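You operate a simulated robot arm through the tools that you are given. There is no shell and no other tool. Be economical: measure what you need, move in short steps, check, and stop when the job is done.

You are at the controls of a simulated robot arm. One attempt, no reset.

TASK
Refill the bin that the yellow tag names, set its slider to OK and hang the tag on DONE.
Fine: the box is in the cabinet; shut its door.

Only the result counts: the job must be done as asked and must still hold three seconds after the hand-in. Knocking over, shifting, dropping, spilling or breaking anything else fails it.

THE ROBOT
A 6-joint arm with a two-finger parallel gripper on a trunk, on a base that drives. Base frame: it is fixed to the floor where the robot stands at the start and does not move with it; the origin is under the middle of the robot, x ahead of it, y to its left, z up. Units: m, degrees, N and s.
With the tool pointing down near the work surface it reaches from about 0.18 to 0.46 m from the robot's upright axis, wherever it stands. Its first joint turns from -166.0 to 166.0 degrees. Places, roughly: bin [1, -0.1, 1]; blue bin [1, -0.1, 1.1]; hook of the done peg [0.7, 0, 1]; white door of the grey cabinet [0.3, -0.3, 0.5]; white slider [0.8, 0, 1.1]. Payload 4.1 kg.
The tool frame sits at the grasp point between the pads (the TCP): z along the fingers, y along the line on which they close. The tips reach 0.023 m beyond it. Largest opening 0.094 m; finger width 0.038, thickness 0.01; the body of the gripper, 0.054 by 0.096 m, starts 0.039 m behind the TCP.
Orientation is that of the tool frame in the base frame, as a unit quaternion [w, x, y, z]. With the fingers straight down and closing along the base's y, the tool's x points along the base's -x, its y along +y and its z along -z.

THE INTERFACE
- The arm moves only by the tool move_arm. Its argument "increments" is a list of rows, each a list of 6 numbers: the shift along the tool's x, y, z in units of 40 mm (1.0 is 40 mm), then the turn, a rotation vector about the tool's x, y, z in units of 8 degrees (1.0 is 8 degrees). In form: [[x, y, z, rx, ry, rz], ...]. A call has 1 to 12 rows; each row shifts and turns the commanded pose from where the row before left it, along the tool's axes as they then stand. "hand" is the gripper command, from -1 (shut) to 1 (fully open), values between in proportion, set as the call begins (left out, the last holds). A call with a number of a shift or a turn outside -1 to 1 is refused whole. Each row takes 0.2 s and may step no farther than 0.05 m and 8.6 degrees from the row before; otherwise, or with a gripper value out of range, the whole call is refused. A pose out of reach is approached as far as the arm can. The call stops where the force on the tool passes 60 N (or 10 N more than at its start, if that is more) or the arm is blocked; 0.2 s more then pass. Each finger travels about 0.045 m/s and halts on what it meets, pressing with about 30 N; the grip force reading is that of the motor and also rises with nothing between the fingers. The clock runs only during rows and for 0.2 s after the last one: add rows that do not move to give the fingers time. The reply holds the time, the measured pose of the TCP, the force on the tool along the base axes, the opening and the grip force, in the units named above and with some noise, with the torque about the TCP (base axes, N m) and any sound that the robot's microphone picked up.
- Cameras (640 x 400 px; columns grow to the right, rows downward): "scene" is now at [0.0081, 0.148, 1.547]; the picture's right is [-0.27, -0.96, 0.00], its down [-0.80, 0.23, -0.56] and it looks along [0.54, -0.15, -0.83] (base axes); focal length 214 px, centre (320, 200). "wrist" rides on the gripper at [0.086, 0.016, -0.075] in the tool frame; the picture's right is [-0.18, 0.98, 0.00], its down [-0.58, -0.11, -0.81] and it looks along [-0.79, -0.15, 0.59] (tool axes); focal length 243 px, centre (320, 200). There is no depth. A picture from a camera that has moved, and an enlarged one, comes with that camera's place and axes in the base frame and with its lens.
- camera(camera): a new picture of that camera. No time passes.
- raise_lower(by): slides the trunk up (or, below 0, down) by that many m; the arm and the scene camera ride with it, the base frame stays. It gives what a move gives, with no picture.
- steer(legs): drives the robot by 1 to 6 legs, each [ahead, turn to the left] in m and degrees, along the robot's own axes; the way and the turn of a leg run together, so that a leg with both is an arc; at most 1.5 m and 180 degrees a leg. The arm and the cameras ride along, it lands a little off, and it stops where it bumps. It gives what a move gives.
- aim_head(pan, tilt): turns the head with the scene camera to pan (to the left, within 155 degrees either way) and tilt (down, from -29 to 69), counted from straight ahead of the robot. It gives what a move gives.
- zoom(camera, box): a new picture of the part [left, top, right, bottom] of that camera's present view, enlarged. No time passes.
- finish_job(): hands the job in; it is judged then, once.

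Work in short steps. Places have to be worked out from the pictures, the camera data and where the tool is seen: move nearer, look again, correct. Check each grasp and each placing, and mend what went wrong. You have 120 turns and 78 pictures in all, those below and enlarged ones among them. Open the gripper and draw the arm clear of the work before you hand the job in, unless the task says otherwise; then end with one line.

The tools are called after "Call:" as a command line: name --pt "numbers of a row" for each row, then --argument value for the rest, lists and objects as JSON in quotes. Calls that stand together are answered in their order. move_arm: Moves the arm, as the interface text tells. Its arguments: {"type":"object","properties":{"increments":{"type":"array"},"hand":{"type":"number"}},"required":["increments"]} The other tools are called the same way: raise_lower (by) slides the trunk up or down; steer (legs) drives the base; aim_head (pan, tilt) turns the head that bears the scene camera; camera (camera) takes a picture; zoom (camera, box) takes an enlarged picture of a part of a camera's view; finish_job () hands the job in.

At the start:

```text
time_s: 0.0
tcp_pos: [0.3558, -0.0794, 1.301]
tool_rot: [0.0, 0.0, 1.0, 0.0]
force: [1.3, 0.2, 0.3]
moment: [0.02, 0.0, -0.01]
opening: 0.094
finger_force: 0.1
trunk travel left (down, up): [-0.525, 0.065]
robot x, y, heading: [0.0018, -0.0022, 0.3]
head pan, tilt: [-15.9, 55.8]
```

scene: 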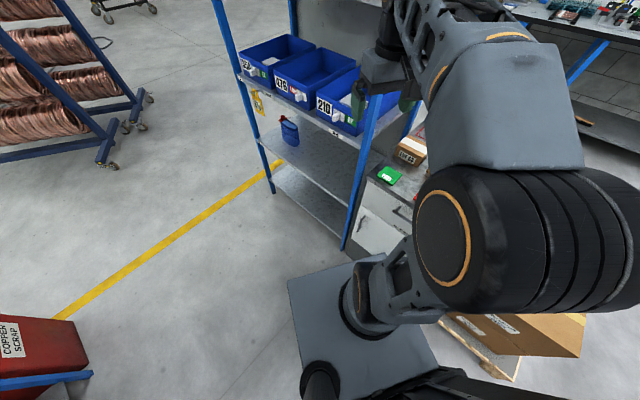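
wrist: 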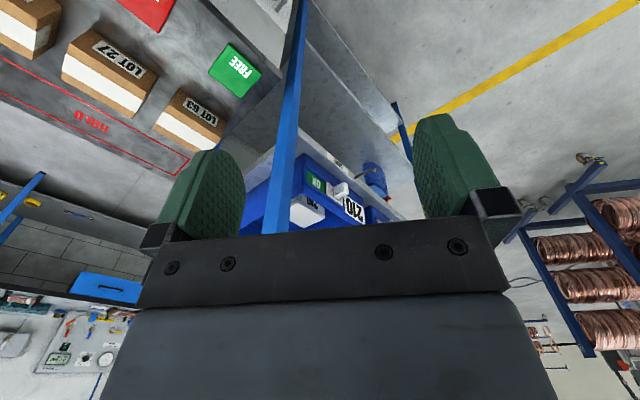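

The shelf with three blue bins and a yellow tag is ahead. I'll enlarge that region and the cabinet area.

Call:
zoom --camera "scene" --box '[220, 30, 400, 143]'

Call:
zoom --camera "scene" --box '[320, 110, 480, 260]'

```text
3.54 times, centred on (310, 86) of scene
camera zoom: at [0.0081, 0.148, 1.547], right [-0.27, -0.96, 0.0], down [-0.8, 0.23, -0.56], along [0.54, -0.15, -0.83], focal length 759 px, centre (355, 602)
```

zoom: 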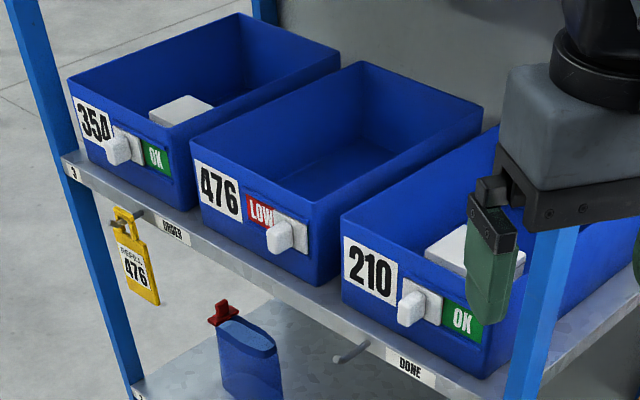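

```text
2.67 times, centred on (400, 185) of scene
camera zoom: at [0.0081, 0.148, 1.547], right [-0.27, -0.96, 0.0], down [-0.8, 0.23, -0.56], along [0.54, -0.15, -0.83], focal length 572 px, centre (107, 240)
```

zoom: 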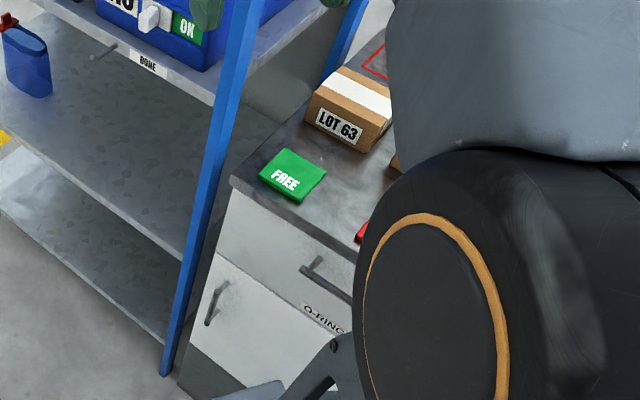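

The tag says 476, the middle bin, whose slider is on LOW. In 350 and 210, OK shows on the right with the slider to the left. Next I look at the cabinet.

Call:
aim_head --pan -55 --tilt 50

Call:
camera --camera "scene"

```text
time_s: 1.1
tcp_pos: [0.3538, -0.0801, 1.3005]
tool_rot: [0.0, 0.001, 1.0, 0.0]
force: [0.2, 0.9, 0.5]
moment: [-0.01, 0.02, -0.01]
opening: 0.0943
finger_force: 0.1
trunk travel left (down, up): [-0.525, 0.065]
robot x, y, heading: [-0.002, -0.0, 0.1]
head pan, tilt: [-55.0, 50.0]
```

```text
73 pictures are left
camera scene: at [-0.0162, 0.1045, 1.5545], right [-0.82, -0.57, 0.0], down [-0.44, 0.63, -0.64], along [0.37, -0.53, -0.77], focal length 214 px, centre (320, 200)
```

scene: 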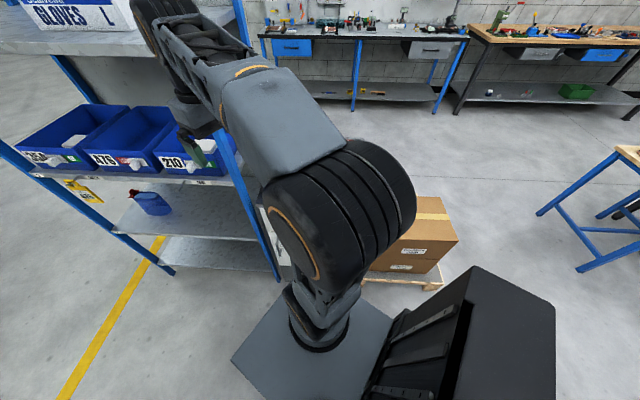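

The arm blocks the view of the cabinet. The head sits on the robot's left, so I turn the robot right until the cabinet lies to its front-left, then look.

Call:
steer --legs '[[0, -90]]'

Call:
aim_head --pan 30 --tilt 50

Call:
camera --camera "scene"

```text
time_s: 5.3
tcp_pos: [-0.0846, -0.3534, 1.3016]
tool_rot: [-0.001, 0.712, 0.702, 0.0]
force: [0.2, -0.1, 0.0]
moment: [-0.03, -0.04, 0.01]
opening: 0.0942
finger_force: 0.1
trunk travel left (down, up): [-0.525, 0.065]
robot x, y, heading: [-0.0019, 0.0006, -90.5]
head pan, tilt: [-55.0, 50.0]
```

```text
time_s: 6.9
tcp_pos: [-0.0848, -0.3535, 1.3015]
tool_rot: [0.0, 0.711, 0.703, -0.001]
force: [-0.2, 0.3, -0.3]
moment: [-0.01, 0.03, -0.01]
opening: 0.0942
finger_force: 0.0
trunk travel left (down, up): [-0.525, 0.065]
robot x, y, heading: [-0.0025, 0.0022, -90.7]
head pan, tilt: [30.0, 50.0]
```

```text
72 pictures are left
camera scene: at [0.2044, -0.008, 1.5545], right [-0.87, -0.49, 0.0], down [-0.37, 0.67, -0.64], along [0.31, -0.56, -0.77], focal length 214 px, centre (320, 200)
```

scene: 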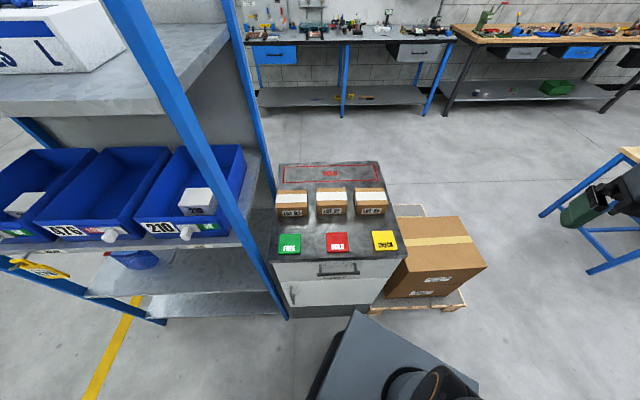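

Call:
zoom --camera "scene" --box '[250, 150, 420, 330]'

Call:
zoom --camera "scene" --box '[0, 130, 260, 290]'

```text
2.22 times, centred on (335, 240) of scene
camera zoom: at [0.2044, -0.008, 1.5545], right [-0.87, -0.49, 0.0], down [-0.37, 0.67, -0.64], along [0.31, -0.56, -0.77], focal length 477 px, centre (287, 111)
```

zoom: 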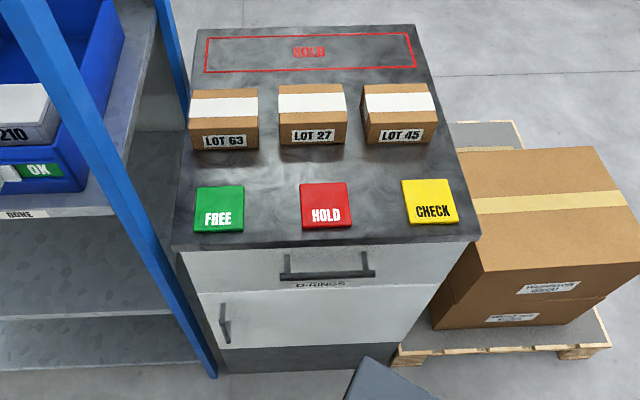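

```text
2.46 times, centred on (130, 210) of scene
camera zoom: at [0.2044, -0.008, 1.5545], right [-0.87, -0.49, 0.0], down [-0.37, 0.67, -0.64], along [0.31, -0.56, -0.77], focal length 528 px, centre (788, 175)
```

zoom: 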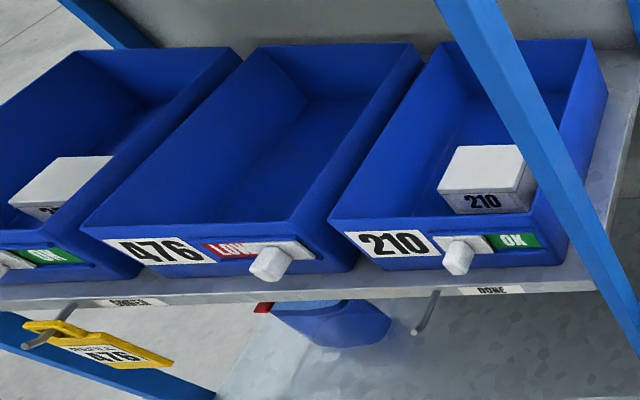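

The cabinet's front plane is about 0.41 m from the origin, facing direction (-0.51, 0.86). The door is hinged on the right with its handle on the left, at z about 0.6. The door would swing into the robot here, so I back off to the front-left (about (0.35, 0.30)).

Call:
steer --legs '[[0, -48], [-0.457, 0], [0, 48]]'

Call:
raise_lower --by -0.4

Call:
camera --camera "scene"

```text
time_s: 14.0
tcp_pos: [0.267, -0.0471, 1.3015]
tool_rot: [0.0, 0.704, 0.71, 0.0]
force: [0.3, 0.9, 0.2]
moment: [0.0, 0.01, -0.01]
opening: 0.0942
finger_force: 0.1
trunk travel left (down, up): [-0.525, 0.065]
robot x, y, heading: [0.3402, 0.3068, -89.5]
head pan, tilt: [30.0, 50.0]
```

```text
time_s: 17.9
tcp_pos: [0.2669, -0.0467, 0.9003]
tool_rot: [0.0, 0.703, 0.711, 0.001]
force: [-0.3, -0.2, 0.9]
moment: [0.0, 0.02, 0.01]
opening: 0.094
finger_force: 0.0
trunk travel left (down, up): [-0.125, 0.465]
robot x, y, heading: [0.3436, 0.3094, -89.2]
head pan, tilt: [30.0, 50.0]
```

```text
69 pictures are left
camera scene: at [0.5478, 0.3053, 1.1545], right [-0.86, -0.51, 0.0], down [-0.39, 0.66, -0.64], along [0.33, -0.55, -0.77], focal length 214 px, centre (320, 200)
```

scene: 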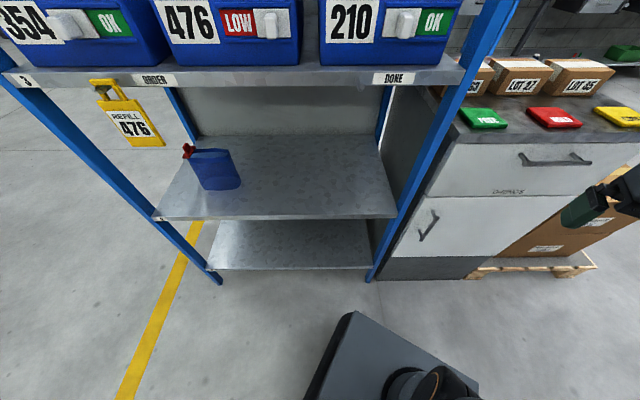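

The handle triangulates to about (0.446, -0.194, 0.575), spanning z 0.48–0.65. First I spin the tool about its axis so that its camera side ends up on top once I level it at the cabinet.

Call:
move_arm --pt "0 0 0 0 0 1" --pt "0 0 0 0 0 1" --pt "0 0 0 0 0 1" --pt "0 0 0 0 0 1" --pt "0 0 0 0 0 1" --pt "0 0 0 0 0 1" --pt "0 0 0 0 0 1" --pt "0 0 0 0 0 1" --pt "0 0 0 0 0 1" --pt "0 0 0 0 0 1" --pt "0 0 0 0 0 1" --pt "0 0 0 0 0 1" --hand 1

Call:
move_arm --pt "0 0 0 0 0 1" --pt "0 0 0 0 0 1" --pt "0 0 0 0 0 1" --pt "0 0 0 0 0 1" --pt "0 0 0 0 0 1" --pt "0 0 0 0 0 1" --pt "0 0 0 0 0 0.6"

```text
time_s: 20.5
tcp_pos: [0.2668, -0.0469, 0.9007]
tool_rot: [0.0, 0.999, -0.048, 0.001]
force: [0.9, -0.5, -0.3]
moment: [-0.01, -0.03, 0.03]
opening: 0.0938
finger_force: 0.2
trunk travel left (down, up): [-0.125, 0.465]
robot x, y, heading: [0.3444, 0.3047, -89.4]
head pan, tilt: [30.0, 50.0]
```

```text
time_s: 22.1
tcp_pos: [0.2677, -0.047, 0.9005]
tool_rot: [0.001, 0.874, -0.487, 0.0]
force: [-0.2, -0.4, -0.5]
moment: [-0.01, 0.02, 0.0]
opening: 0.094
finger_force: 0.1
trunk travel left (down, up): [-0.125, 0.465]
robot x, y, heading: [0.3453, 0.3074, -89.7]
head pan, tilt: [30.0, 50.0]
```

The spin worked. Now I pitch the tool up to level, keeping the TCP in place.

Call:
move_arm --pt "0 0 0 0 1 0" --pt "0 0 0 0 1 0" --pt "0 0 0 0 1 0" --pt "0 0 0 0 1 0" --pt "0 0 0 0 1 0" --pt "0 0 0 0 1 0" --pt "0 0 0 0 1 0" --pt "0 0 0 0 1 0" --pt "0 0 0 0 1 0" --pt "0 0 0 0 1 0" --pt "0 0 0 0 1 0" --pt "0 0 0 0 0.25 0"

Call:
camera --camera "scene"

Call:
camera --camera "wrist"

```text
time_s: 24.7
tcp_pos: [0.2668, -0.0469, 0.9004]
tool_rot: [0.344, 0.618, -0.343, 0.618]
force: [0.0, 0.3, 0.0]
moment: [0.02, 0.0, 0.0]
opening: 0.0944
finger_force: 0.0
trunk travel left (down, up): [-0.125, 0.465]
robot x, y, heading: [0.3415, 0.3092, -89.0]
head pan, tilt: [30.0, 50.0]
```

```text
68 pictures are left
camera scene: at [0.5478, 0.3053, 1.1545], right [-0.86, -0.51, 0.0], down [-0.39, 0.66, -0.64], along [0.33, -0.55, -0.77], focal length 214 px, centre (320, 200)
```

scene: 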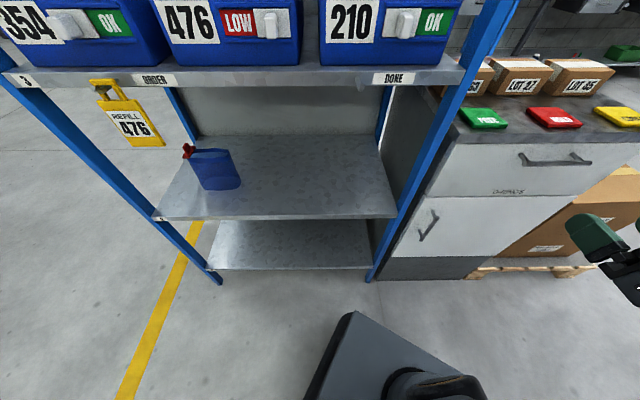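

```text
67 pictures are left
camera wrist: at [0.2137, 0.0068, 0.9859], right [-0.84, -0.52, -0.18], down [-0.33, 0.74, -0.58], along [0.44, -0.43, -0.79], focal length 243 px, centre (320, 200)
```

wrist: 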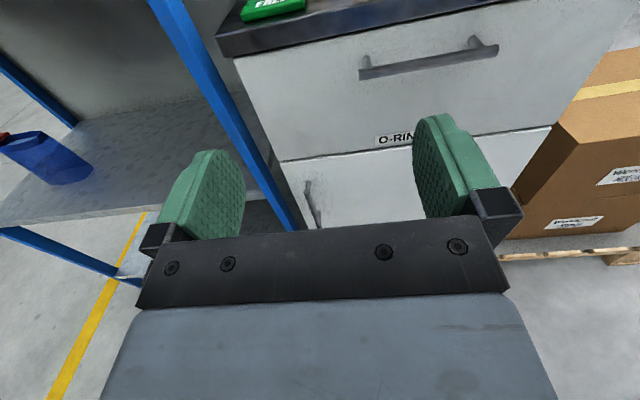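

The tool is level. Another ray confirms the handle at about (0.446, -0.194, 0.58). I lower the trunk and move to a stand-off in front of the handle.

Call:
raise_lower --by -0.125

Call:
move_arm --pt "-0.85 -0.33 0 0 0 0" --pt "-0.85 -0.33 0.4 0 0 0" --pt "-0.85 -0.33 0.5 0 0 0" --pt "-0.85 -0.33 0.5 0 0 0" --pt "-0.85 -0.33 0.5 0 0 0" --pt "-0.75 -0.3 0.5 0 0 0"

Call:
camera --camera "scene"

Call:
camera --camera "wrist"

```text
time_s: 26.2
tcp_pos: [0.2672, -0.0477, 0.7754]
tool_rot: [0.343, 0.618, -0.344, 0.618]
force: [-0.4, 0.7, 0.2]
moment: [-0.04, 0.03, 0.0]
opening: 0.0939
finger_force: 0.0
trunk travel left (down, up): [0.0, 0.59]
robot x, y, heading: [0.3431, 0.3063, -89.3]
head pan, tilt: [30.0, 50.0]
```

```text
time_s: 27.6
tcp_pos: [0.3502, -0.1396, 0.6034]
tool_rot: [0.343, 0.618, -0.344, 0.618]
force: [0.1, -0.2, 0.3]
moment: [0.02, -0.02, 0.0]
opening: 0.0941
finger_force: 0.1
out of reach, approached as far as the arm can: row 2, 3, 4, 5, 6
trunk travel left (down, up): [0.0, 0.59]
robot x, y, heading: [0.3437, 0.3049, -89.2]
head pan, tilt: [30.0, 50.0]
```

```text
66 pictures are left
camera scene: at [0.5478, 0.3055, 1.0295], right [-0.86, -0.51, 0.0], down [-0.39, 0.66, -0.64], along [0.33, -0.55, -0.77], focal length 214 px, centre (320, 200)
```

scene: 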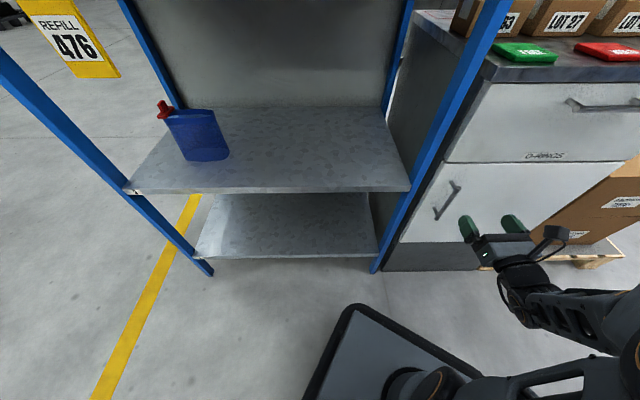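

```text
65 pictures are left
camera wrist: at [0.2958, -0.0862, 0.6889], right [-0.83, -0.52, -0.18], down [-0.33, 0.74, -0.58], along [0.44, -0.42, -0.79], focal length 243 px, centre (320, 200)
```

wrist: 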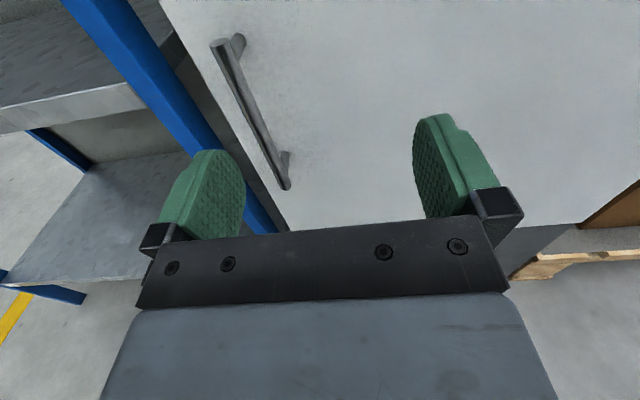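

The arm is at its reach limit, and the handle lies just left of the fingers. I retract the tool, move the base slightly closer and to the left (about (0.45, 0.21)), and try again.

Call:
move_arm --pt "0 0 -0.8 0 0 0" --pt "0 0 -0.8 0 0 0" --pt "0 0 -0.8 0 0 0" --pt "0 0 -0.6 0 0 0"

Call:
steer --legs '[[0, 49], [0.144, 0], [0, -49]]'

```text
time_s: 28.6
tcp_pos: [0.2568, -0.0786, 0.6111]
tool_rot: [0.343, 0.619, -0.343, 0.618]
force: [0.2, 0.1, 0.6]
moment: [-0.01, -0.03, 0.01]
opening: 0.0938
finger_force: 0.1
out of reach, approached as far as the arm can: row 1, 2, 3, 4
trunk travel left (down, up): [0.0, 0.59]
robot x, y, heading: [0.3424, 0.305, -89.4]
head pan, tilt: [30.0, 50.0]
```

```text
time_s: 31.9
tcp_pos: [0.6205, -0.0429, 0.6108]
tool_rot: [0.051, 0.704, -0.053, 0.706]
force: [-24.1, 24.4, 8.9]
moment: [-0.47, -0.11, -0.9]
opening: 0.0851
finger_force: 0.1
trunk travel left (down, up): [0.0, 0.59]
robot x, y, heading: [0.3874, 0.2775, -40.0]
head pan, tilt: [30.0, 50.0]
stopped in leg 2: the force on the tool passed its limit at 146 N (the readings are from after the stop); the commanded pose is now the measured one
```

The tool bumped into something, probably the shelf post. I back off and look.

Call:
steer --legs '[[-0.06, 0]]'

Call:
camera --camera "scene"

Call:
camera --camera "wrist"

```text
time_s: 32.8
tcp_pos: [0.576, -0.0066, 0.6101]
tool_rot: [0.052, 0.705, -0.055, 0.705]
force: [0.8, -1.0, -0.4]
moment: [0.01, 0.02, 0.02]
opening: 0.0939
finger_force: 0.1
trunk travel left (down, up): [0.0, 0.59]
robot x, y, heading: [0.342, 0.3083, -39.6]
head pan, tilt: [30.0, 50.0]
```

```text
64 pictures are left
camera scene: at [0.4754, 0.4661, 1.0295], right [-0.17, -0.99, 0.0], down [-0.76, 0.13, -0.64], along [0.63, -0.11, -0.77], focal length 214 px, centre (320, 200)
```

scene: 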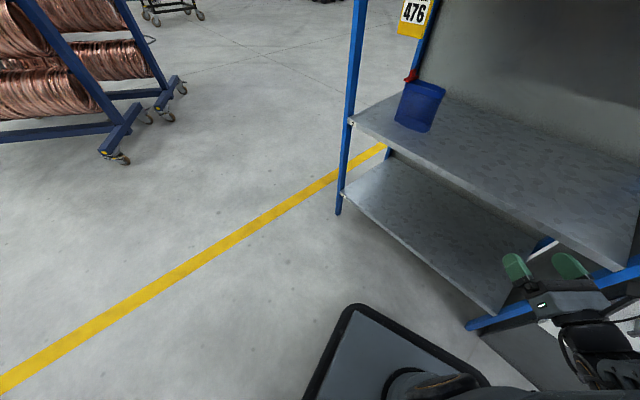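

```text
63 pictures are left
camera wrist: at [0.5007, -0.0122, 0.6954], right [-0.15, -0.97, -0.19], down [-0.78, 0.23, -0.58], along [0.61, 0.06, -0.79], focal length 243 px, centre (320, 200)
```

wrist: 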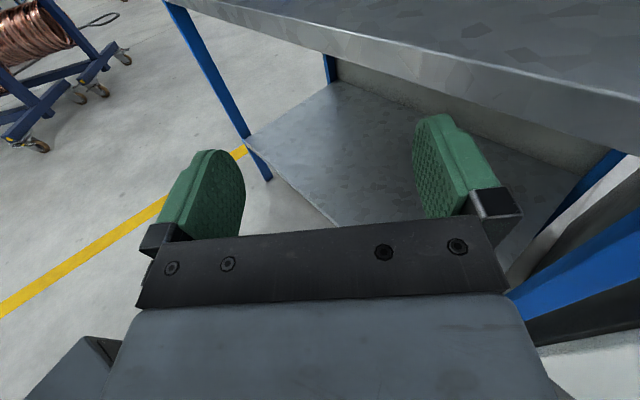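

The shelf is intact; a finger met the front edge of its middle plank. I'll reach the new stand with the arm trailing instead: turn right, reverse 0.144 m, and turn back.

Call:
steer --legs '[[0, -180], [-0.15, 0], [0, 131]]'

Call:
camera --camera "scene"

```text
time_s: 46.8
tcp_pos: [0.3615, -0.1673, 0.6092]
tool_rot: [0.348, 0.614, -0.351, 0.615]
force: [0.4, 0.0, 0.6]
moment: [-0.01, 0.0, 0.01]
opening: 0.094
finger_force: 0.0
trunk travel left (down, up): [0.0, 0.59]
robot x, y, heading: [0.4581, 0.2149, -90.3]
head pan, tilt: [30.0, 50.0]
```

```text
62 pictures are left
camera scene: at [0.661, 0.2108, 1.0295], right [-0.87, -0.5, 0.0], down [-0.38, 0.67, -0.64], along [0.32, -0.56, -0.77], focal length 214 px, centre (320, 200)
```

scene: 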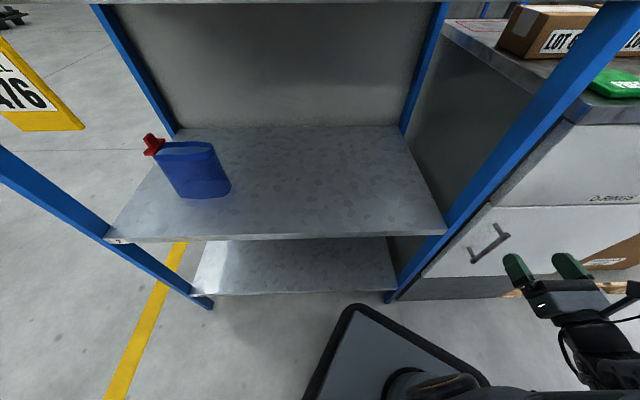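

The handle is about 5 cm to the left of and 7 cm ahead of the TCP. I shift sideways and down first, then check with the wrist camera.

Call:
move_arm --pt "-0.4 -0.7 0 0 0 0" --pt "-0.3 -0.65 0 0 0 0"

Call:
camera --camera "wrist"

```text
time_s: 47.4
tcp_pos: [0.3683, -0.1777, 0.5925]
tool_rot: [0.347, 0.615, -0.351, 0.616]
force: [-0.1, 0.7, 0.2]
moment: [0.04, -0.01, 0.0]
opening: 0.0939
finger_force: 0.1
out of reach, approached as far as the arm can: row 1, 2
trunk travel left (down, up): [0.0, 0.59]
robot x, y, heading: [0.4557, 0.2197, -90.4]
head pan, tilt: [30.0, 50.0]
```

```text
61 pictures are left
camera wrist: at [0.3158, -0.1226, 0.678], right [-0.84, -0.5, -0.19], down [-0.32, 0.75, -0.58], along [0.43, -0.43, -0.79], focal length 243 px, centre (320, 200)
```

wrist: 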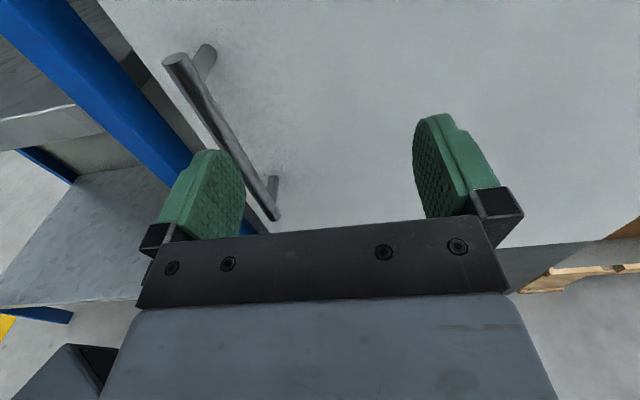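

The shift barely moved the tool, so I suspect this low height limits the reach here. I try it again 2 cm higher.

Call:
move_arm --pt "0.6 0 0 0 0 0" --pt "0 -0.3 0 0 0 0" --pt "0 0 0 0 0 0"

```text
time_s: 48.2
tcp_pos: [0.373, -0.1772, 0.6187]
tool_rot: [0.348, 0.614, -0.351, 0.615]
force: [0.4, -0.4, -0.1]
moment: [0.01, -0.01, 0.0]
opening: 0.0938
finger_force: 0.0
out of reach, approached as far as the arm can: row 2
trunk travel left (down, up): [0.0, 0.59]
robot x, y, heading: [0.4586, 0.2172, -89.9]
head pan, tilt: [30.0, 50.0]
```

The constraint fits the wrist being too close to the robot's axis (inner limit about 0.29 m). So the base should stand farther back: I reverse 0.11 m and re-approach.

Call:
steer --legs '[[-0.11, 0]]'

Call:
move_arm --pt "-0.3 -0.7 0.6 0 0 0" --pt "-0.3 -0.7 0.7 0 0 0" --pt "-0.3 0 0.7 0 0 0"

Call:
camera --camera "wrist"

```text
time_s: 49.4
tcp_pos: [0.373, -0.0661, 0.6171]
tool_rot: [0.347, 0.615, -0.35, 0.616]
force: [-0.1, 0.1, 0.2]
moment: [-0.03, 0.02, 0.01]
opening: 0.0939
finger_force: 0.1
trunk travel left (down, up): [0.0, 0.59]
robot x, y, heading: [0.4564, 0.3288, -90.3]
head pan, tilt: [30.0, 50.0]
```

```text
time_s: 50.2
tcp_pos: [0.4455, -0.1331, 0.5859]
tool_rot: [0.348, 0.614, -0.352, 0.615]
force: [-0.2, 0.7, 1.0]
moment: [-0.01, -0.02, 0.01]
opening: 0.0939
finger_force: 0.0
out of reach, approached as far as the arm can: row 1, 2
trunk travel left (down, up): [0.0, 0.59]
robot x, y, heading: [0.459, 0.3284, -90.0]
head pan, tilt: [30.0, 50.0]
```

```text
60 pictures are left
camera wrist: at [0.3939, -0.0777, 0.6716], right [-0.84, -0.5, -0.19], down [-0.32, 0.75, -0.58], along [0.43, -0.43, -0.79], focal length 243 px, centre (320, 200)
```

wrist: 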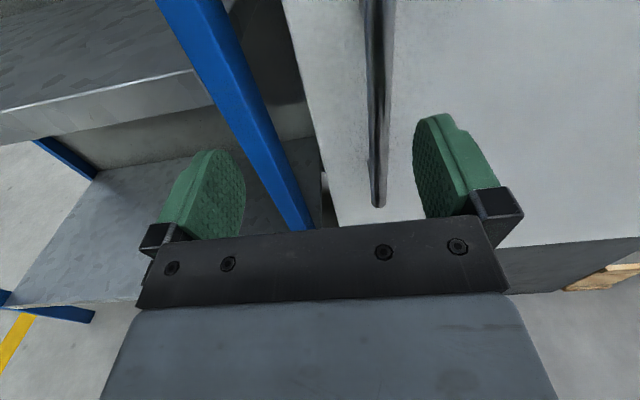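

The handle is now between the fingers, slightly right of centre. I shift right 2.8 cm, advance 4.8 cm and then close.

Call:
move_arm --pt "0 0.7 0 0 0 0" --pt "0 0 0.6 0 0 0" --pt "0 0 0.6 0 0 0"

Call:
camera --camera "wrist"

```text
time_s: 51.0
tcp_pos: [0.4462, -0.1882, 0.5863]
tool_rot: [0.348, 0.614, -0.351, 0.615]
force: [-0.3, 0.6, -0.8]
moment: [-0.03, 0.02, -0.01]
opening: 0.094
finger_force: 0.0
trunk travel left (down, up): [0.0, 0.59]
robot x, y, heading: [0.4538, 0.3312, -90.2]
head pan, tilt: [30.0, 50.0]
```

```text
59 pictures are left
camera wrist: at [0.3941, -0.1334, 0.6723], right [-0.84, -0.5, -0.19], down [-0.32, 0.75, -0.58], along [0.43, -0.43, -0.79], focal length 243 px, centre (320, 200)
```

wrist: 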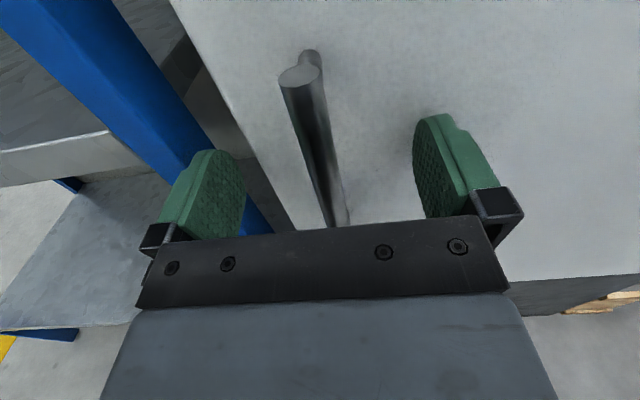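

The handle lies at the TCP within a few millimetres. I close on it.

Call:
move_arm --pt "0 0 0 0 0 0" --pt "0 0 0 0 0 0" --pt "0 0 0 0 0 0" --pt "0 0 0 0 0 0" --pt "0 0 0 0 0 0" --pt "0 0 0 0 0 0" --hand -1

```text
time_s: 52.4
tcp_pos: [0.4427, -0.1901, 0.587]
tool_rot: [0.351, 0.612, -0.355, 0.613]
force: [-41.1, -28.1, -0.6]
moment: [0.48, 1.57, 0.39]
opening: 0.0117
finger_force: 45.0
trunk travel left (down, up): [0.0, 0.59]
robot x, y, heading: [0.4581, 0.3267, -90.6]
head pan, tilt: [30.0, 50.0]
```

I'm holding the bar (12 mm) with about 48 N of side load from the off-centre grip. I relieve that and start pulling the door along its arc.

Call:
move_arm --pt "0 0.1 0 0 0 0" --pt "0 0.09 -0.6 0 0 0" --pt "0 0.13 -0.69 0.25 0 0"

```text
time_s: 53.2
tcp_pos: [0.4094, -0.1495, 0.5861]
tool_rot: [0.337, 0.619, -0.338, 0.623]
force: [-8.2, -9.4, 9.3]
moment: [-0.92, 0.59, 0.33]
opening: 0.0117
finger_force: 45.3
trunk travel left (down, up): [0.0, 0.59]
robot x, y, heading: [0.4573, 0.3281, -90.1]
head pan, tilt: [30.0, 50.0]
```

The door is following with low force. I continue along the arc.

Call:
move_arm --pt "0 0.18 -0.68 0.3 0 0" --pt "0 0.2 -0.66 0.3 0 0" --pt "0 0.22 -0.65 0.3 0 0" --pt "0 0.24 -0.64 0.3 0 0"

```text
time_s: 54.2
tcp_pos: [0.3317, -0.0854, 0.5855]
tool_rot: [0.282, 0.646, -0.285, 0.649]
force: [10.5, 16.2, 11.0]
moment: [-1.01, 1.08, -0.2]
opening: 0.0116
finger_force: 44.8
trunk travel left (down, up): [0.0, 0.59]
robot x, y, heading: [0.4573, 0.3328, -90.0]
head pan, tilt: [30.0, 50.0]
stopped in row 4: the force on the tool passed its limit at 68 N (the readings are from after the stop); the commanded pose is now the measured one
```

The arc matches a 0.40 m radius, and the door is at about 27°. My last rows cut inward a little, so I correct the tangent and continue.

Call:
move_arm --pt "0 0.17 -0.62 0.3 0 0" --pt "0 0.19 -0.62 0.3 0 0" --pt "0 0.21 -0.61 0.3 0 0" --pt "0 0.23 -0.61 0.3 0 0"

Call:
camera --camera "scene"

```text
time_s: 55.2
tcp_pos: [0.2374, -0.0404, 0.5853]
tool_rot: [0.228, 0.667, -0.233, 0.67]
force: [1.1, 1.4, 20.8]
moment: [-1.26, 0.97, 0.14]
opening: 0.012
finger_force: 45.0
trunk travel left (down, up): [0.0, 0.59]
robot x, y, heading: [0.4598, 0.3344, -90.4]
head pan, tilt: [30.0, 50.0]
```

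```text
58 pictures are left
camera scene: at [0.6621, 0.3246, 1.0295], right [-0.87, -0.5, 0.0], down [-0.38, 0.66, -0.64], along [0.32, -0.56, -0.77], focal length 214 px, centre (320, 200)
```

scene: 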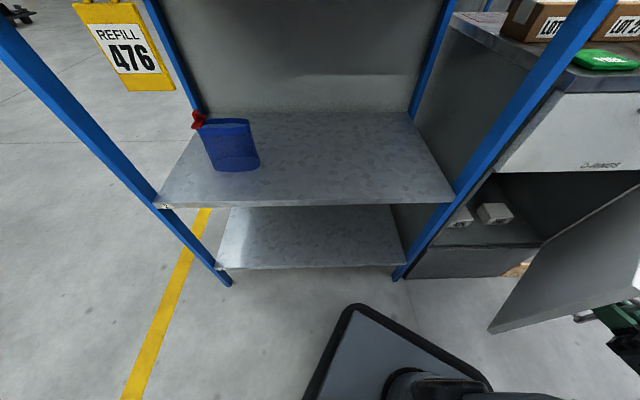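

The door is at about 41°, and two boxes are visible inside the cabinet. I keep pulling along the arc without turning the tool further.

Call:
move_arm --pt "0 0.26 -0.65 0 0 0" --pt "0 0.31 -0.63 0 0 0" --pt "0 0.35 -0.61 0 0 0" --pt "0 0.39 -0.58 0 0 0"

```text
time_s: 56.2
tcp_pos: [0.1285, -0.0219, 0.5849]
tool_rot: [0.229, 0.667, -0.233, 0.669]
force: [0.1, 4.6, 25.5]
moment: [-1.52, 0.84, -0.02]
opening: 0.0117
finger_force: 44.8
trunk travel left (down, up): [0.0, 0.59]
robot x, y, heading: [0.4557, 0.3304, -90.1]
head pan, tilt: [30.0, 50.0]
```

Smooth so far, with the door at about 57°. I continue the same way.

Call:
move_arm --pt "0 0.43 -0.55 0 0 0" --pt "0 0.47 -0.52 0 0 0" --pt "0 0.5 -0.49 0 0 0" --pt "0 0.54 -0.45 0 0 0"

```text
time_s: 57.0
tcp_pos: [0.0633, -0.0259, 0.5823]
tool_rot: [0.235, 0.668, -0.237, 0.666]
force: [-2.6, 19.6, 16.8]
moment: [-0.93, -0.57, -0.11]
opening: 0.0115
finger_force: 44.9
out of reach, approached as far as the arm can: row 2, 3
trunk travel left (down, up): [0.0, 0.59]
robot x, y, heading: [0.459, 0.3278, -90.4]
head pan, tilt: [30.0, 50.0]
stopped in row 3: the force on the tool passed its limit at 70 N (the readings are from after the stop); the commanded pose is now the measured one
```

The arm's outer reach is met with the door at about 60°, which clears the left half where the boxes are. I release the handle; turning the base right draws the fingers nearly straight back off it.

Call:
move_arm --pt "0 0 0 0 0 0" --pt "0 0 0 0 0 0" --pt "0 0 0 0 0 0" --pt "0 0 0 0 0 0" --pt "0 0 0 0 0 0" --hand 1

Call:
steer --legs '[[0, -10]]'

Call:
camera --camera "scene"

Call:
camera --camera "wrist"

```text
time_s: 58.2
tcp_pos: [0.0645, -0.0298, 0.5792]
tool_rot: [0.23, 0.667, -0.237, 0.668]
force: [-1.0, 0.1, 0.4]
moment: [-0.07, 0.0, -0.02]
opening: 0.0937
finger_force: 0.0
trunk travel left (down, up): [0.0, 0.59]
robot x, y, heading: [0.4548, 0.3315, -90.3]
head pan, tilt: [30.0, 50.0]
```

```text
time_s: 59.3
tcp_pos: [0.0082, 0.0447, 0.5804]
tool_rot: [0.288, 0.644, -0.293, 0.645]
force: [-0.6, 0.3, -0.5]
moment: [0.01, -0.01, -0.02]
opening: 0.0938
finger_force: 0.1
trunk travel left (down, up): [0.0, 0.59]
robot x, y, heading: [0.4612, 0.3302, -100.4]
head pan, tilt: [30.0, 50.0]
```

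```text
57 pictures are left
camera scene: at [0.6568, 0.2881, 1.0295], right [-0.94, -0.34, 0.0], down [-0.26, 0.72, -0.64], along [0.22, -0.61, -0.77], focal length 214 px, centre (320, 200)
```

scene: 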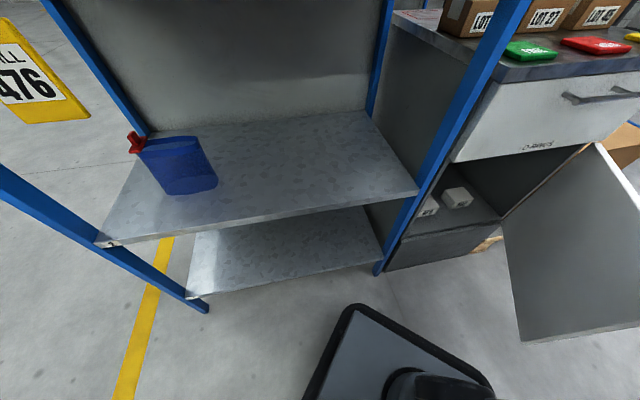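

```text
56 pictures are left
camera wrist: at [-0.0544, 0.0875, 0.666], right [-0.73, -0.65, -0.19], down [-0.45, 0.68, -0.58], along [0.51, -0.34, -0.79], focal length 243 px, centre (320, 200)
```

wrist: 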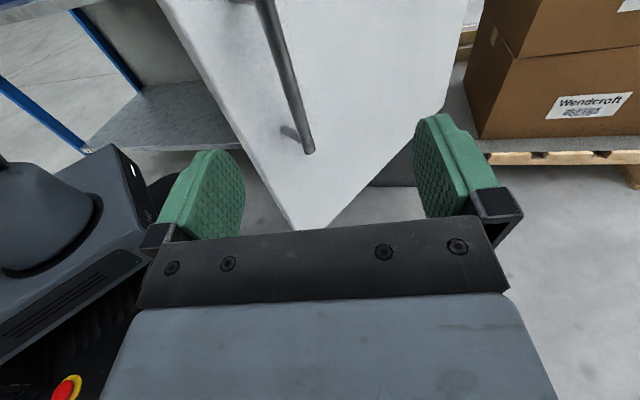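

Call:
zoom --camera "scene" --box '[400, 160, 520, 235]'

```text
5.33 times, centred on (460, 198) of scene
camera zoom: at [0.6568, 0.2881, 1.0295], right [-0.94, -0.34, 0.0], down [-0.26, 0.72, -0.64], along [0.22, -0.61, -0.77], focal length 1144 px, centre (-427, 213)
```

zoom: 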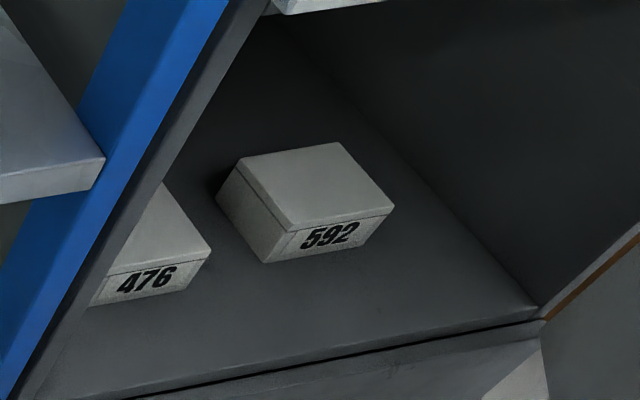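

The left box is 476 (roughly 0.08 m wide, 0.05 m high, on the floor at z ≈ 0.33, front face near b = -0.50), and the next one is 592. The gripper is on the outer side of the door, so I raise the trunk, cross over the door, face the cabinet and pitch down.

Call:
raise_lower --by 0.3

Call:
move_arm --pt "0 0 0 -0.65 0 0" --pt "0 0 0 -0.65 0 0" --pt "0 -0.7 0.7 0 0 0" --pt "0 -0.7 0.7 0 0 0" --pt "0 -0.7 0.7 0 0 0" --pt "0 -0.7 0.7 0 0 0" --pt "0 -0.7 0.7 0 0 0" --pt "0 -0.7 0.7 0 0 0" --pt "0 -0.7 0.7 0 0 0" --pt "0 -0.7 0.7 0 0 0"

Call:
move_arm --pt "0 0 0 0 -0.9 0" --pt "0 0 0 0 -0.9 0" --pt "0 0 0 0 -0.9 0" --pt "0 0 0 0 -0.9 0" --pt "0 0 0 0 -0.8 0"

```text
time_s: 62.3
tcp_pos: [0.0076, 0.0432, 0.8806]
tool_rot: [0.288, 0.644, -0.293, 0.645]
force: [-0.3, 0.1, 0.5]
moment: [0.0, -0.03, 0.04]
opening: 0.0941
finger_force: 0.1
trunk travel left (down, up): [-0.3, 0.29]
robot x, y, heading: [0.4573, 0.3332, -100.4]
head pan, tilt: [30.0, 50.0]
```

```text
time_s: 64.5
tcp_pos: [0.3155, -0.0321, 0.8802]
tool_rot: [0.345, 0.615, -0.35, 0.616]
force: [0.6, 0.2, 0.1]
moment: [0.0, -0.03, 0.01]
opening: 0.0939
finger_force: 0.0
trunk travel left (down, up): [-0.3, 0.29]
robot x, y, heading: [0.4586, 0.3295, -100.5]
head pan, tilt: [30.0, 50.0]
```

```text
time_s: 65.7
tcp_pos: [0.3153, -0.0319, 0.8818]
tool_rot: [0.222, 0.774, -0.438, 0.401]
force: [-0.5, 0.5, -0.5]
moment: [0.01, -0.02, -0.01]
opening: 0.094
finger_force: 0.0
trunk travel left (down, up): [-0.3, 0.29]
robot x, y, heading: [0.4564, 0.3273, -100.5]
head pan, tilt: [30.0, 50.0]
```

Now I lower the trunk back and shift right to line up with box 476, then look with the wrist camera.

Call:
raise_lower --by -0.3

Call:
move_arm --pt "0 1 0 0 0 0" --pt "0 0.95 0 0 0 0"

Call:
camera --camera "wrist"

```text
time_s: 68.7
tcp_pos: [0.3162, -0.0317, 0.5819]
tool_rot: [0.223, 0.773, -0.438, 0.402]
force: [-0.4, 0.0, 0.4]
moment: [0.03, 0.02, -0.02]
opening: 0.0938
finger_force: 0.1
trunk travel left (down, up): [0.0, 0.59]
robot x, y, heading: [0.4574, 0.331, -100.5]
head pan, tilt: [30.0, 50.0]
```

```text
time_s: 69.3
tcp_pos: [0.246, -0.0711, 0.5825]
tool_rot: [0.222, 0.773, -0.438, 0.402]
force: [0.0, 0.3, -0.8]
moment: [0.03, 0.02, 0.03]
opening: 0.0939
finger_force: 0.1
trunk travel left (down, up): [0.0, 0.59]
robot x, y, heading: [0.4594, 0.3322, -100.2]
head pan, tilt: [30.0, 50.0]
```

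```text
54 pictures are left
camera wrist: at [0.2258, -0.0724, 0.694], right [-0.9, -0.42, -0.16], down [-0.42, 0.91, -0.01], along [0.15, 0.06, -0.99], focal length 243 px, centre (320, 200)
```

wrist: 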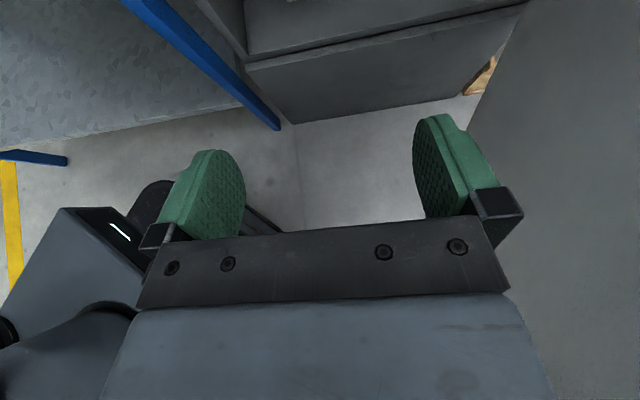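

The floor edge sits at b ≈ -0.414 and the left inner wall at a ≈ 0.31, as estimated. I shift 4 cm right and slide in along the tool axis to a pre-grasp pose.

Call:
move_arm --pt "0 1 0 0 0 0" --pt "-0.04 0 0.95 0 0 0" --pt "-0.04 0 0.95 0 0 0" --pt "-0.04 0 0.95 0 0 0" --pt "-0.04 0 0.95 0 0 0" --pt "-0.04 0 0.95 0 0 0" --pt "-0.04 0 0.95 0 0 0"

Call:
camera --camera "wrist"

Call:
camera --camera "scene"

```text
time_s: 70.9
tcp_pos: [0.3064, -0.2468, 0.4434]
tool_rot: [0.222, 0.773, -0.438, 0.402]
force: [-0.4, 0.9, 0.2]
moment: [0.0, 0.0, -0.05]
opening: 0.0938
finger_force: 0.0
trunk travel left (down, up): [0.0, 0.59]
robot x, y, heading: [0.4576, 0.3312, -100.6]
head pan, tilt: [30.0, 50.0]
```

```text
53 pictures are left
camera wrist: at [0.2862, -0.2485, 0.5557], right [-0.9, -0.42, -0.16], down [-0.42, 0.91, -0.01], along [0.15, 0.06, -0.99], focal length 243 px, centre (320, 200)
```

wrist: 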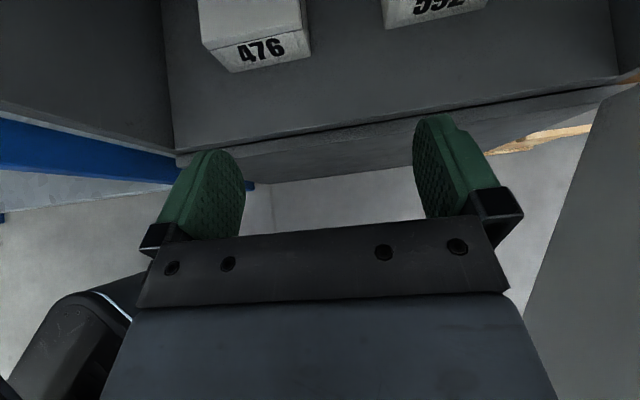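

```text
52 pictures are left
camera scene: at [0.657, 0.2882, 1.0295], right [-0.94, -0.34, 0.0], down [-0.26, 0.72, -0.64], along [0.22, -0.61, -0.77], focal length 214 px, centre (320, 200)
```

scene: 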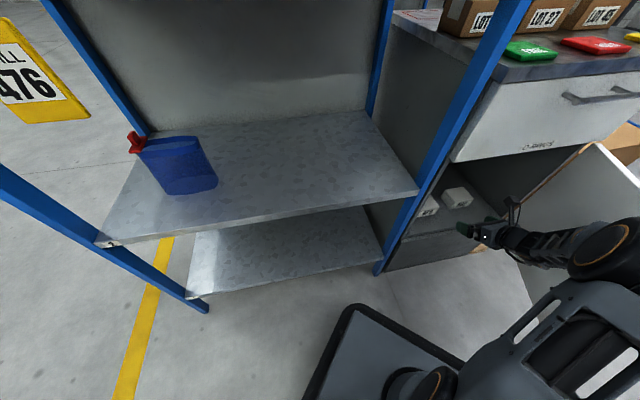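

Recomputing from this clear view, box 476 spans a = 0.148–0.227, so its centre is 0.188, and the TCP is at a = 0.136. I shift 5.2 cm left and look again before advancing.

Call:
move_arm --pt "0 -0.65 0 0 0 0" --pt "0 -0.65 0 0 0 0" --pt "0.16 0 0.88 0 0 0" --pt "0 0 0 0 0 0"

Call:
camera --camera "wrist"

```text
time_s: 71.9
tcp_pos: [0.3682, -0.2475, 0.4284]
tool_rot: [0.222, 0.773, -0.438, 0.402]
force: [-0.1, -0.6, 0.1]
moment: [-0.01, -0.01, 0.0]
opening: 0.0938
finger_force: 0.0
trunk travel left (down, up): [0.0, 0.59]
robot x, y, heading: [0.4581, 0.3289, -100.6]
head pan, tilt: [30.0, 50.0]
```

```text
51 pictures are left
camera wrist: at [0.3484, -0.2491, 0.5401], right [-0.9, -0.42, -0.16], down [-0.42, 0.91, -0.01], along [0.15, 0.06, -0.99], focal length 243 px, centre (320, 200)
```

wrist: 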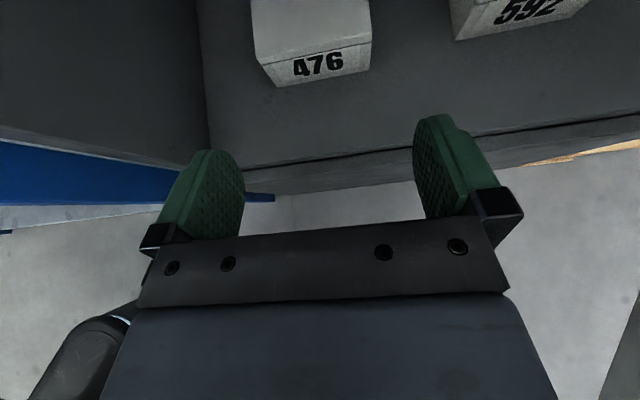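

The box is centred within about 4 mm. I slide forward and down around it.

Call:
move_arm --pt "0.16 -0.08 0.88 0 0 0" --pt "0.16 0 0.88 0 0 0" --pt "0.16 0 0.88 0 0 0" --pt "0.16 0 0.85 0 0 0"

Call:
camera --camera "wrist"

```text
time_s: 72.9
tcp_pos: [0.4392, -0.356, 0.3641]
tool_rot: [0.222, 0.773, -0.438, 0.401]
force: [0.6, -0.1, -0.4]
moment: [0.02, -0.02, 0.01]
opening: 0.0941
finger_force: 0.1
trunk travel left (down, up): [0.0, 0.59]
robot x, y, heading: [0.4562, 0.327, -100.3]
head pan, tilt: [30.0, 50.0]
```

```text
50 pictures are left
camera wrist: at [0.4187, -0.357, 0.4777], right [-0.9, -0.42, -0.16], down [-0.42, 0.91, -0.01], along [0.15, 0.06, -0.99], focal length 243 px, centre (320, 200)
```

wrist: 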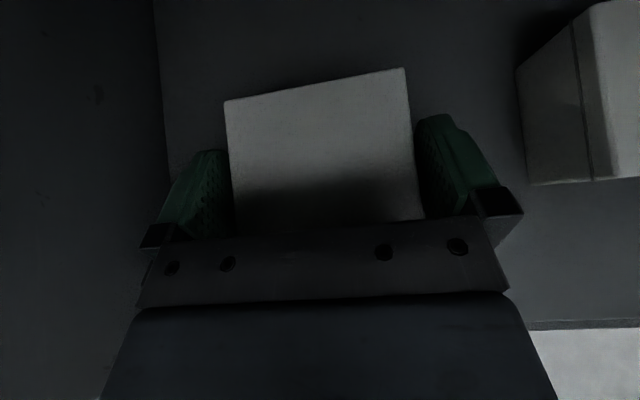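

The box sits nicely between the fingers with no contact force. I close the gripper.

Call:
move_arm --pt "0 0 0 0 0 0" --pt "0 0 0 0 0 0" --pt "0 0 0 0 0 0" --pt "0 0 0 0 0 0" --hand -1

```text
time_s: 73.9
tcp_pos: [0.4394, -0.3556, 0.3651]
tool_rot: [0.222, 0.773, -0.438, 0.402]
force: [0.1, -0.4, -0.5]
moment: [-0.13, 0.05, 0.03]
opening: 0.0879
finger_force: 29.8
trunk travel left (down, up): [0.0, 0.59]
robot x, y, heading: [0.4582, 0.3277, -100.5]
head pan, tilt: [30.0, 50.0]
```

Gripped at 88 mm. I lift 4 cm and withdraw from the cabinet.

Call:
move_arm --pt "0.4 0 -0.29 0 0 0" --pt "0.4 0 -0.29 0 0 0" --pt "-0.3 0 -0.8 0 0 0" --pt "-0.3 0 -0.8 0 0 0" --pt "-0.3 0 -0.8 0 0 0" --pt "-0.3 0 -0.8 0 0 0" --pt "-0.3 0 -0.8 0 0 0" --pt "-0.3 0 -0.8 0 0 0" --pt "-0.3 0 -0.8 0 0 0"

Call:
camera --camera "wrist"

```text
time_s: 75.9
tcp_pos: [0.3195, -0.1595, 0.4685]
tool_rot: [0.223, 0.773, -0.438, 0.401]
force: [-0.2, -0.5, -3.7]
moment: [-0.01, 0.01, 0.0]
opening: 0.0878
finger_force: 29.6
trunk travel left (down, up): [0.0, 0.59]
robot x, y, heading: [0.4564, 0.3324, -100.4]
head pan, tilt: [30.0, 50.0]
```

```text
49 pictures are left
camera wrist: at [0.2993, -0.1597, 0.581], right [-0.9, -0.42, -0.16], down [-0.42, 0.91, -0.01], along [0.15, 0.06, -0.99], focal length 243 px, centre (320, 200)
```

wrist: 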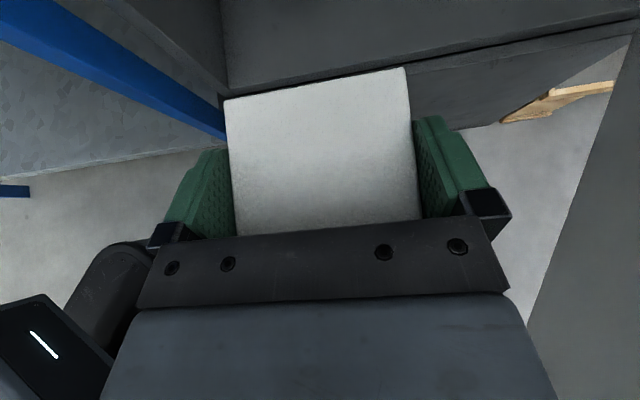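

The box is held securely (about 3.7 N). Bin 476 spans about a = 0.68–0.89, with its front at b ≈ -0.445 and rim z ≈ 1.10. I retract, raise the trunk, and drive left along the shelf with the arm trailing.

Call:
move_arm --pt "-0.6 0 -0.88 0 0 0" --pt "-0.6 0 -0.88 0 0 0" --pt "-0.6 0 -0.88 0 0 0"

Call:
raise_lower --by 0.59

Call:
steer --legs '[[0, -61], [-0.22, 0], [0, 71]]'

Call:
camera --camera "scene"

```text
time_s: 76.7
tcp_pos: [0.2536, -0.0482, 0.4726]
tool_rot: [0.222, 0.773, -0.438, 0.401]
force: [-0.4, -0.8, -3.1]
moment: [0.03, 0.06, -0.01]
opening: 0.0882
finger_force: 29.9
trunk travel left (down, up): [0.0, 0.59]
robot x, y, heading: [0.4566, 0.3281, -100.5]
head pan, tilt: [30.0, 50.0]
```

```text
refused: 0.59 is not a number from -0.4 to 0.4
```

```text
time_s: 84.1
tcp_pos: [0.5218, -0.0059, 0.4723]
tool_rot: [0.192, 0.803, -0.381, 0.416]
force: [0.8, -0.3, -3.2]
moment: [0.04, 0.05, 0.02]
opening: 0.0881
finger_force: 29.4
trunk travel left (down, up): [0.0, 0.59]
robot x, y, heading: [0.6705, 0.3969, -92.2]
head pan, tilt: [30.0, 50.0]
```

```text
48 pictures are left
camera scene: at [0.8732, 0.3852, 1.0295], right [-0.88, -0.47, 0.0], down [-0.36, 0.68, -0.64], along [0.3, -0.57, -0.77], focal length 214 px, centre (320, 200)
```

scene: 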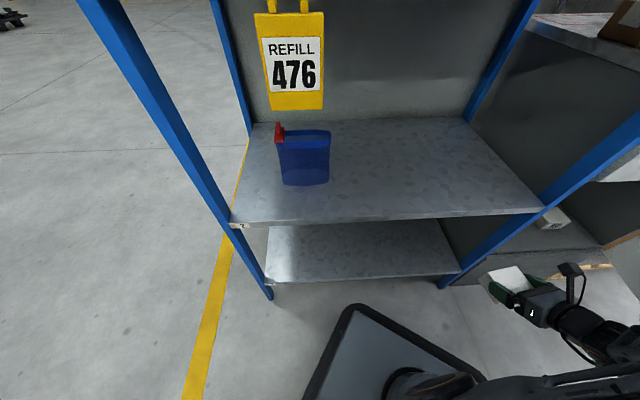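

The drive went clear even with the arm still low. I retract 4 cm more and raise the trunk in two lifts.

Call:
move_arm --pt "-0.57 0 -0.82 0 0 0"

Call:
raise_lower --by 0.4

Call:
raise_lower --by 0.19

Call:
camera --camera "scene"

```text
time_s: 84.5
tcp_pos: [0.4959, 0.0254, 0.4717]
tool_rot: [0.192, 0.803, -0.381, 0.416]
force: [0.8, -0.3, -3.0]
moment: [0.03, 0.01, -0.02]
opening: 0.088
finger_force: 29.9
trunk travel left (down, up): [0.0, 0.59]
robot x, y, heading: [0.6687, 0.3985, -92.2]
head pan, tilt: [30.0, 50.0]
```

```text
time_s: 88.4
tcp_pos: [0.4964, 0.0249, 0.8706]
tool_rot: [0.192, 0.803, -0.381, 0.416]
force: [-0.4, 0.1, -3.4]
moment: [0.07, 0.02, -0.01]
opening: 0.0877
finger_force: 30.0
trunk travel left (down, up): [-0.4, 0.19]
robot x, y, heading: [0.668, 0.4013, -92.4]
head pan, tilt: [30.0, 50.0]
```

```text
time_s: 90.5
tcp_pos: [0.4958, 0.0255, 1.0613]
tool_rot: [0.192, 0.803, -0.381, 0.416]
force: [0.2, -0.3, -2.9]
moment: [0.04, 0.0, 0.01]
opening: 0.0877
finger_force: 29.6
trunk travel left (down, up): [-0.59, 0.0]
robot x, y, heading: [0.6662, 0.3975, -92.3]
head pan, tilt: [30.0, 50.0]
```

```text
47 pictures are left
camera scene: at [0.8732, 0.3851, 1.6194], right [-0.88, -0.47, 0.0], down [-0.36, 0.68, -0.64], along [0.3, -0.57, -0.77], focal length 214 px, centre (320, 200)
```

scene: 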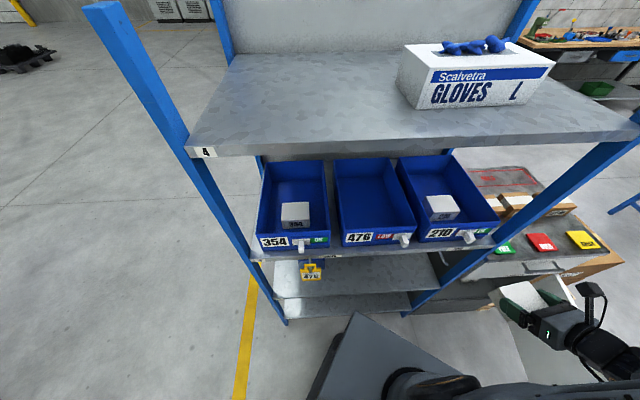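

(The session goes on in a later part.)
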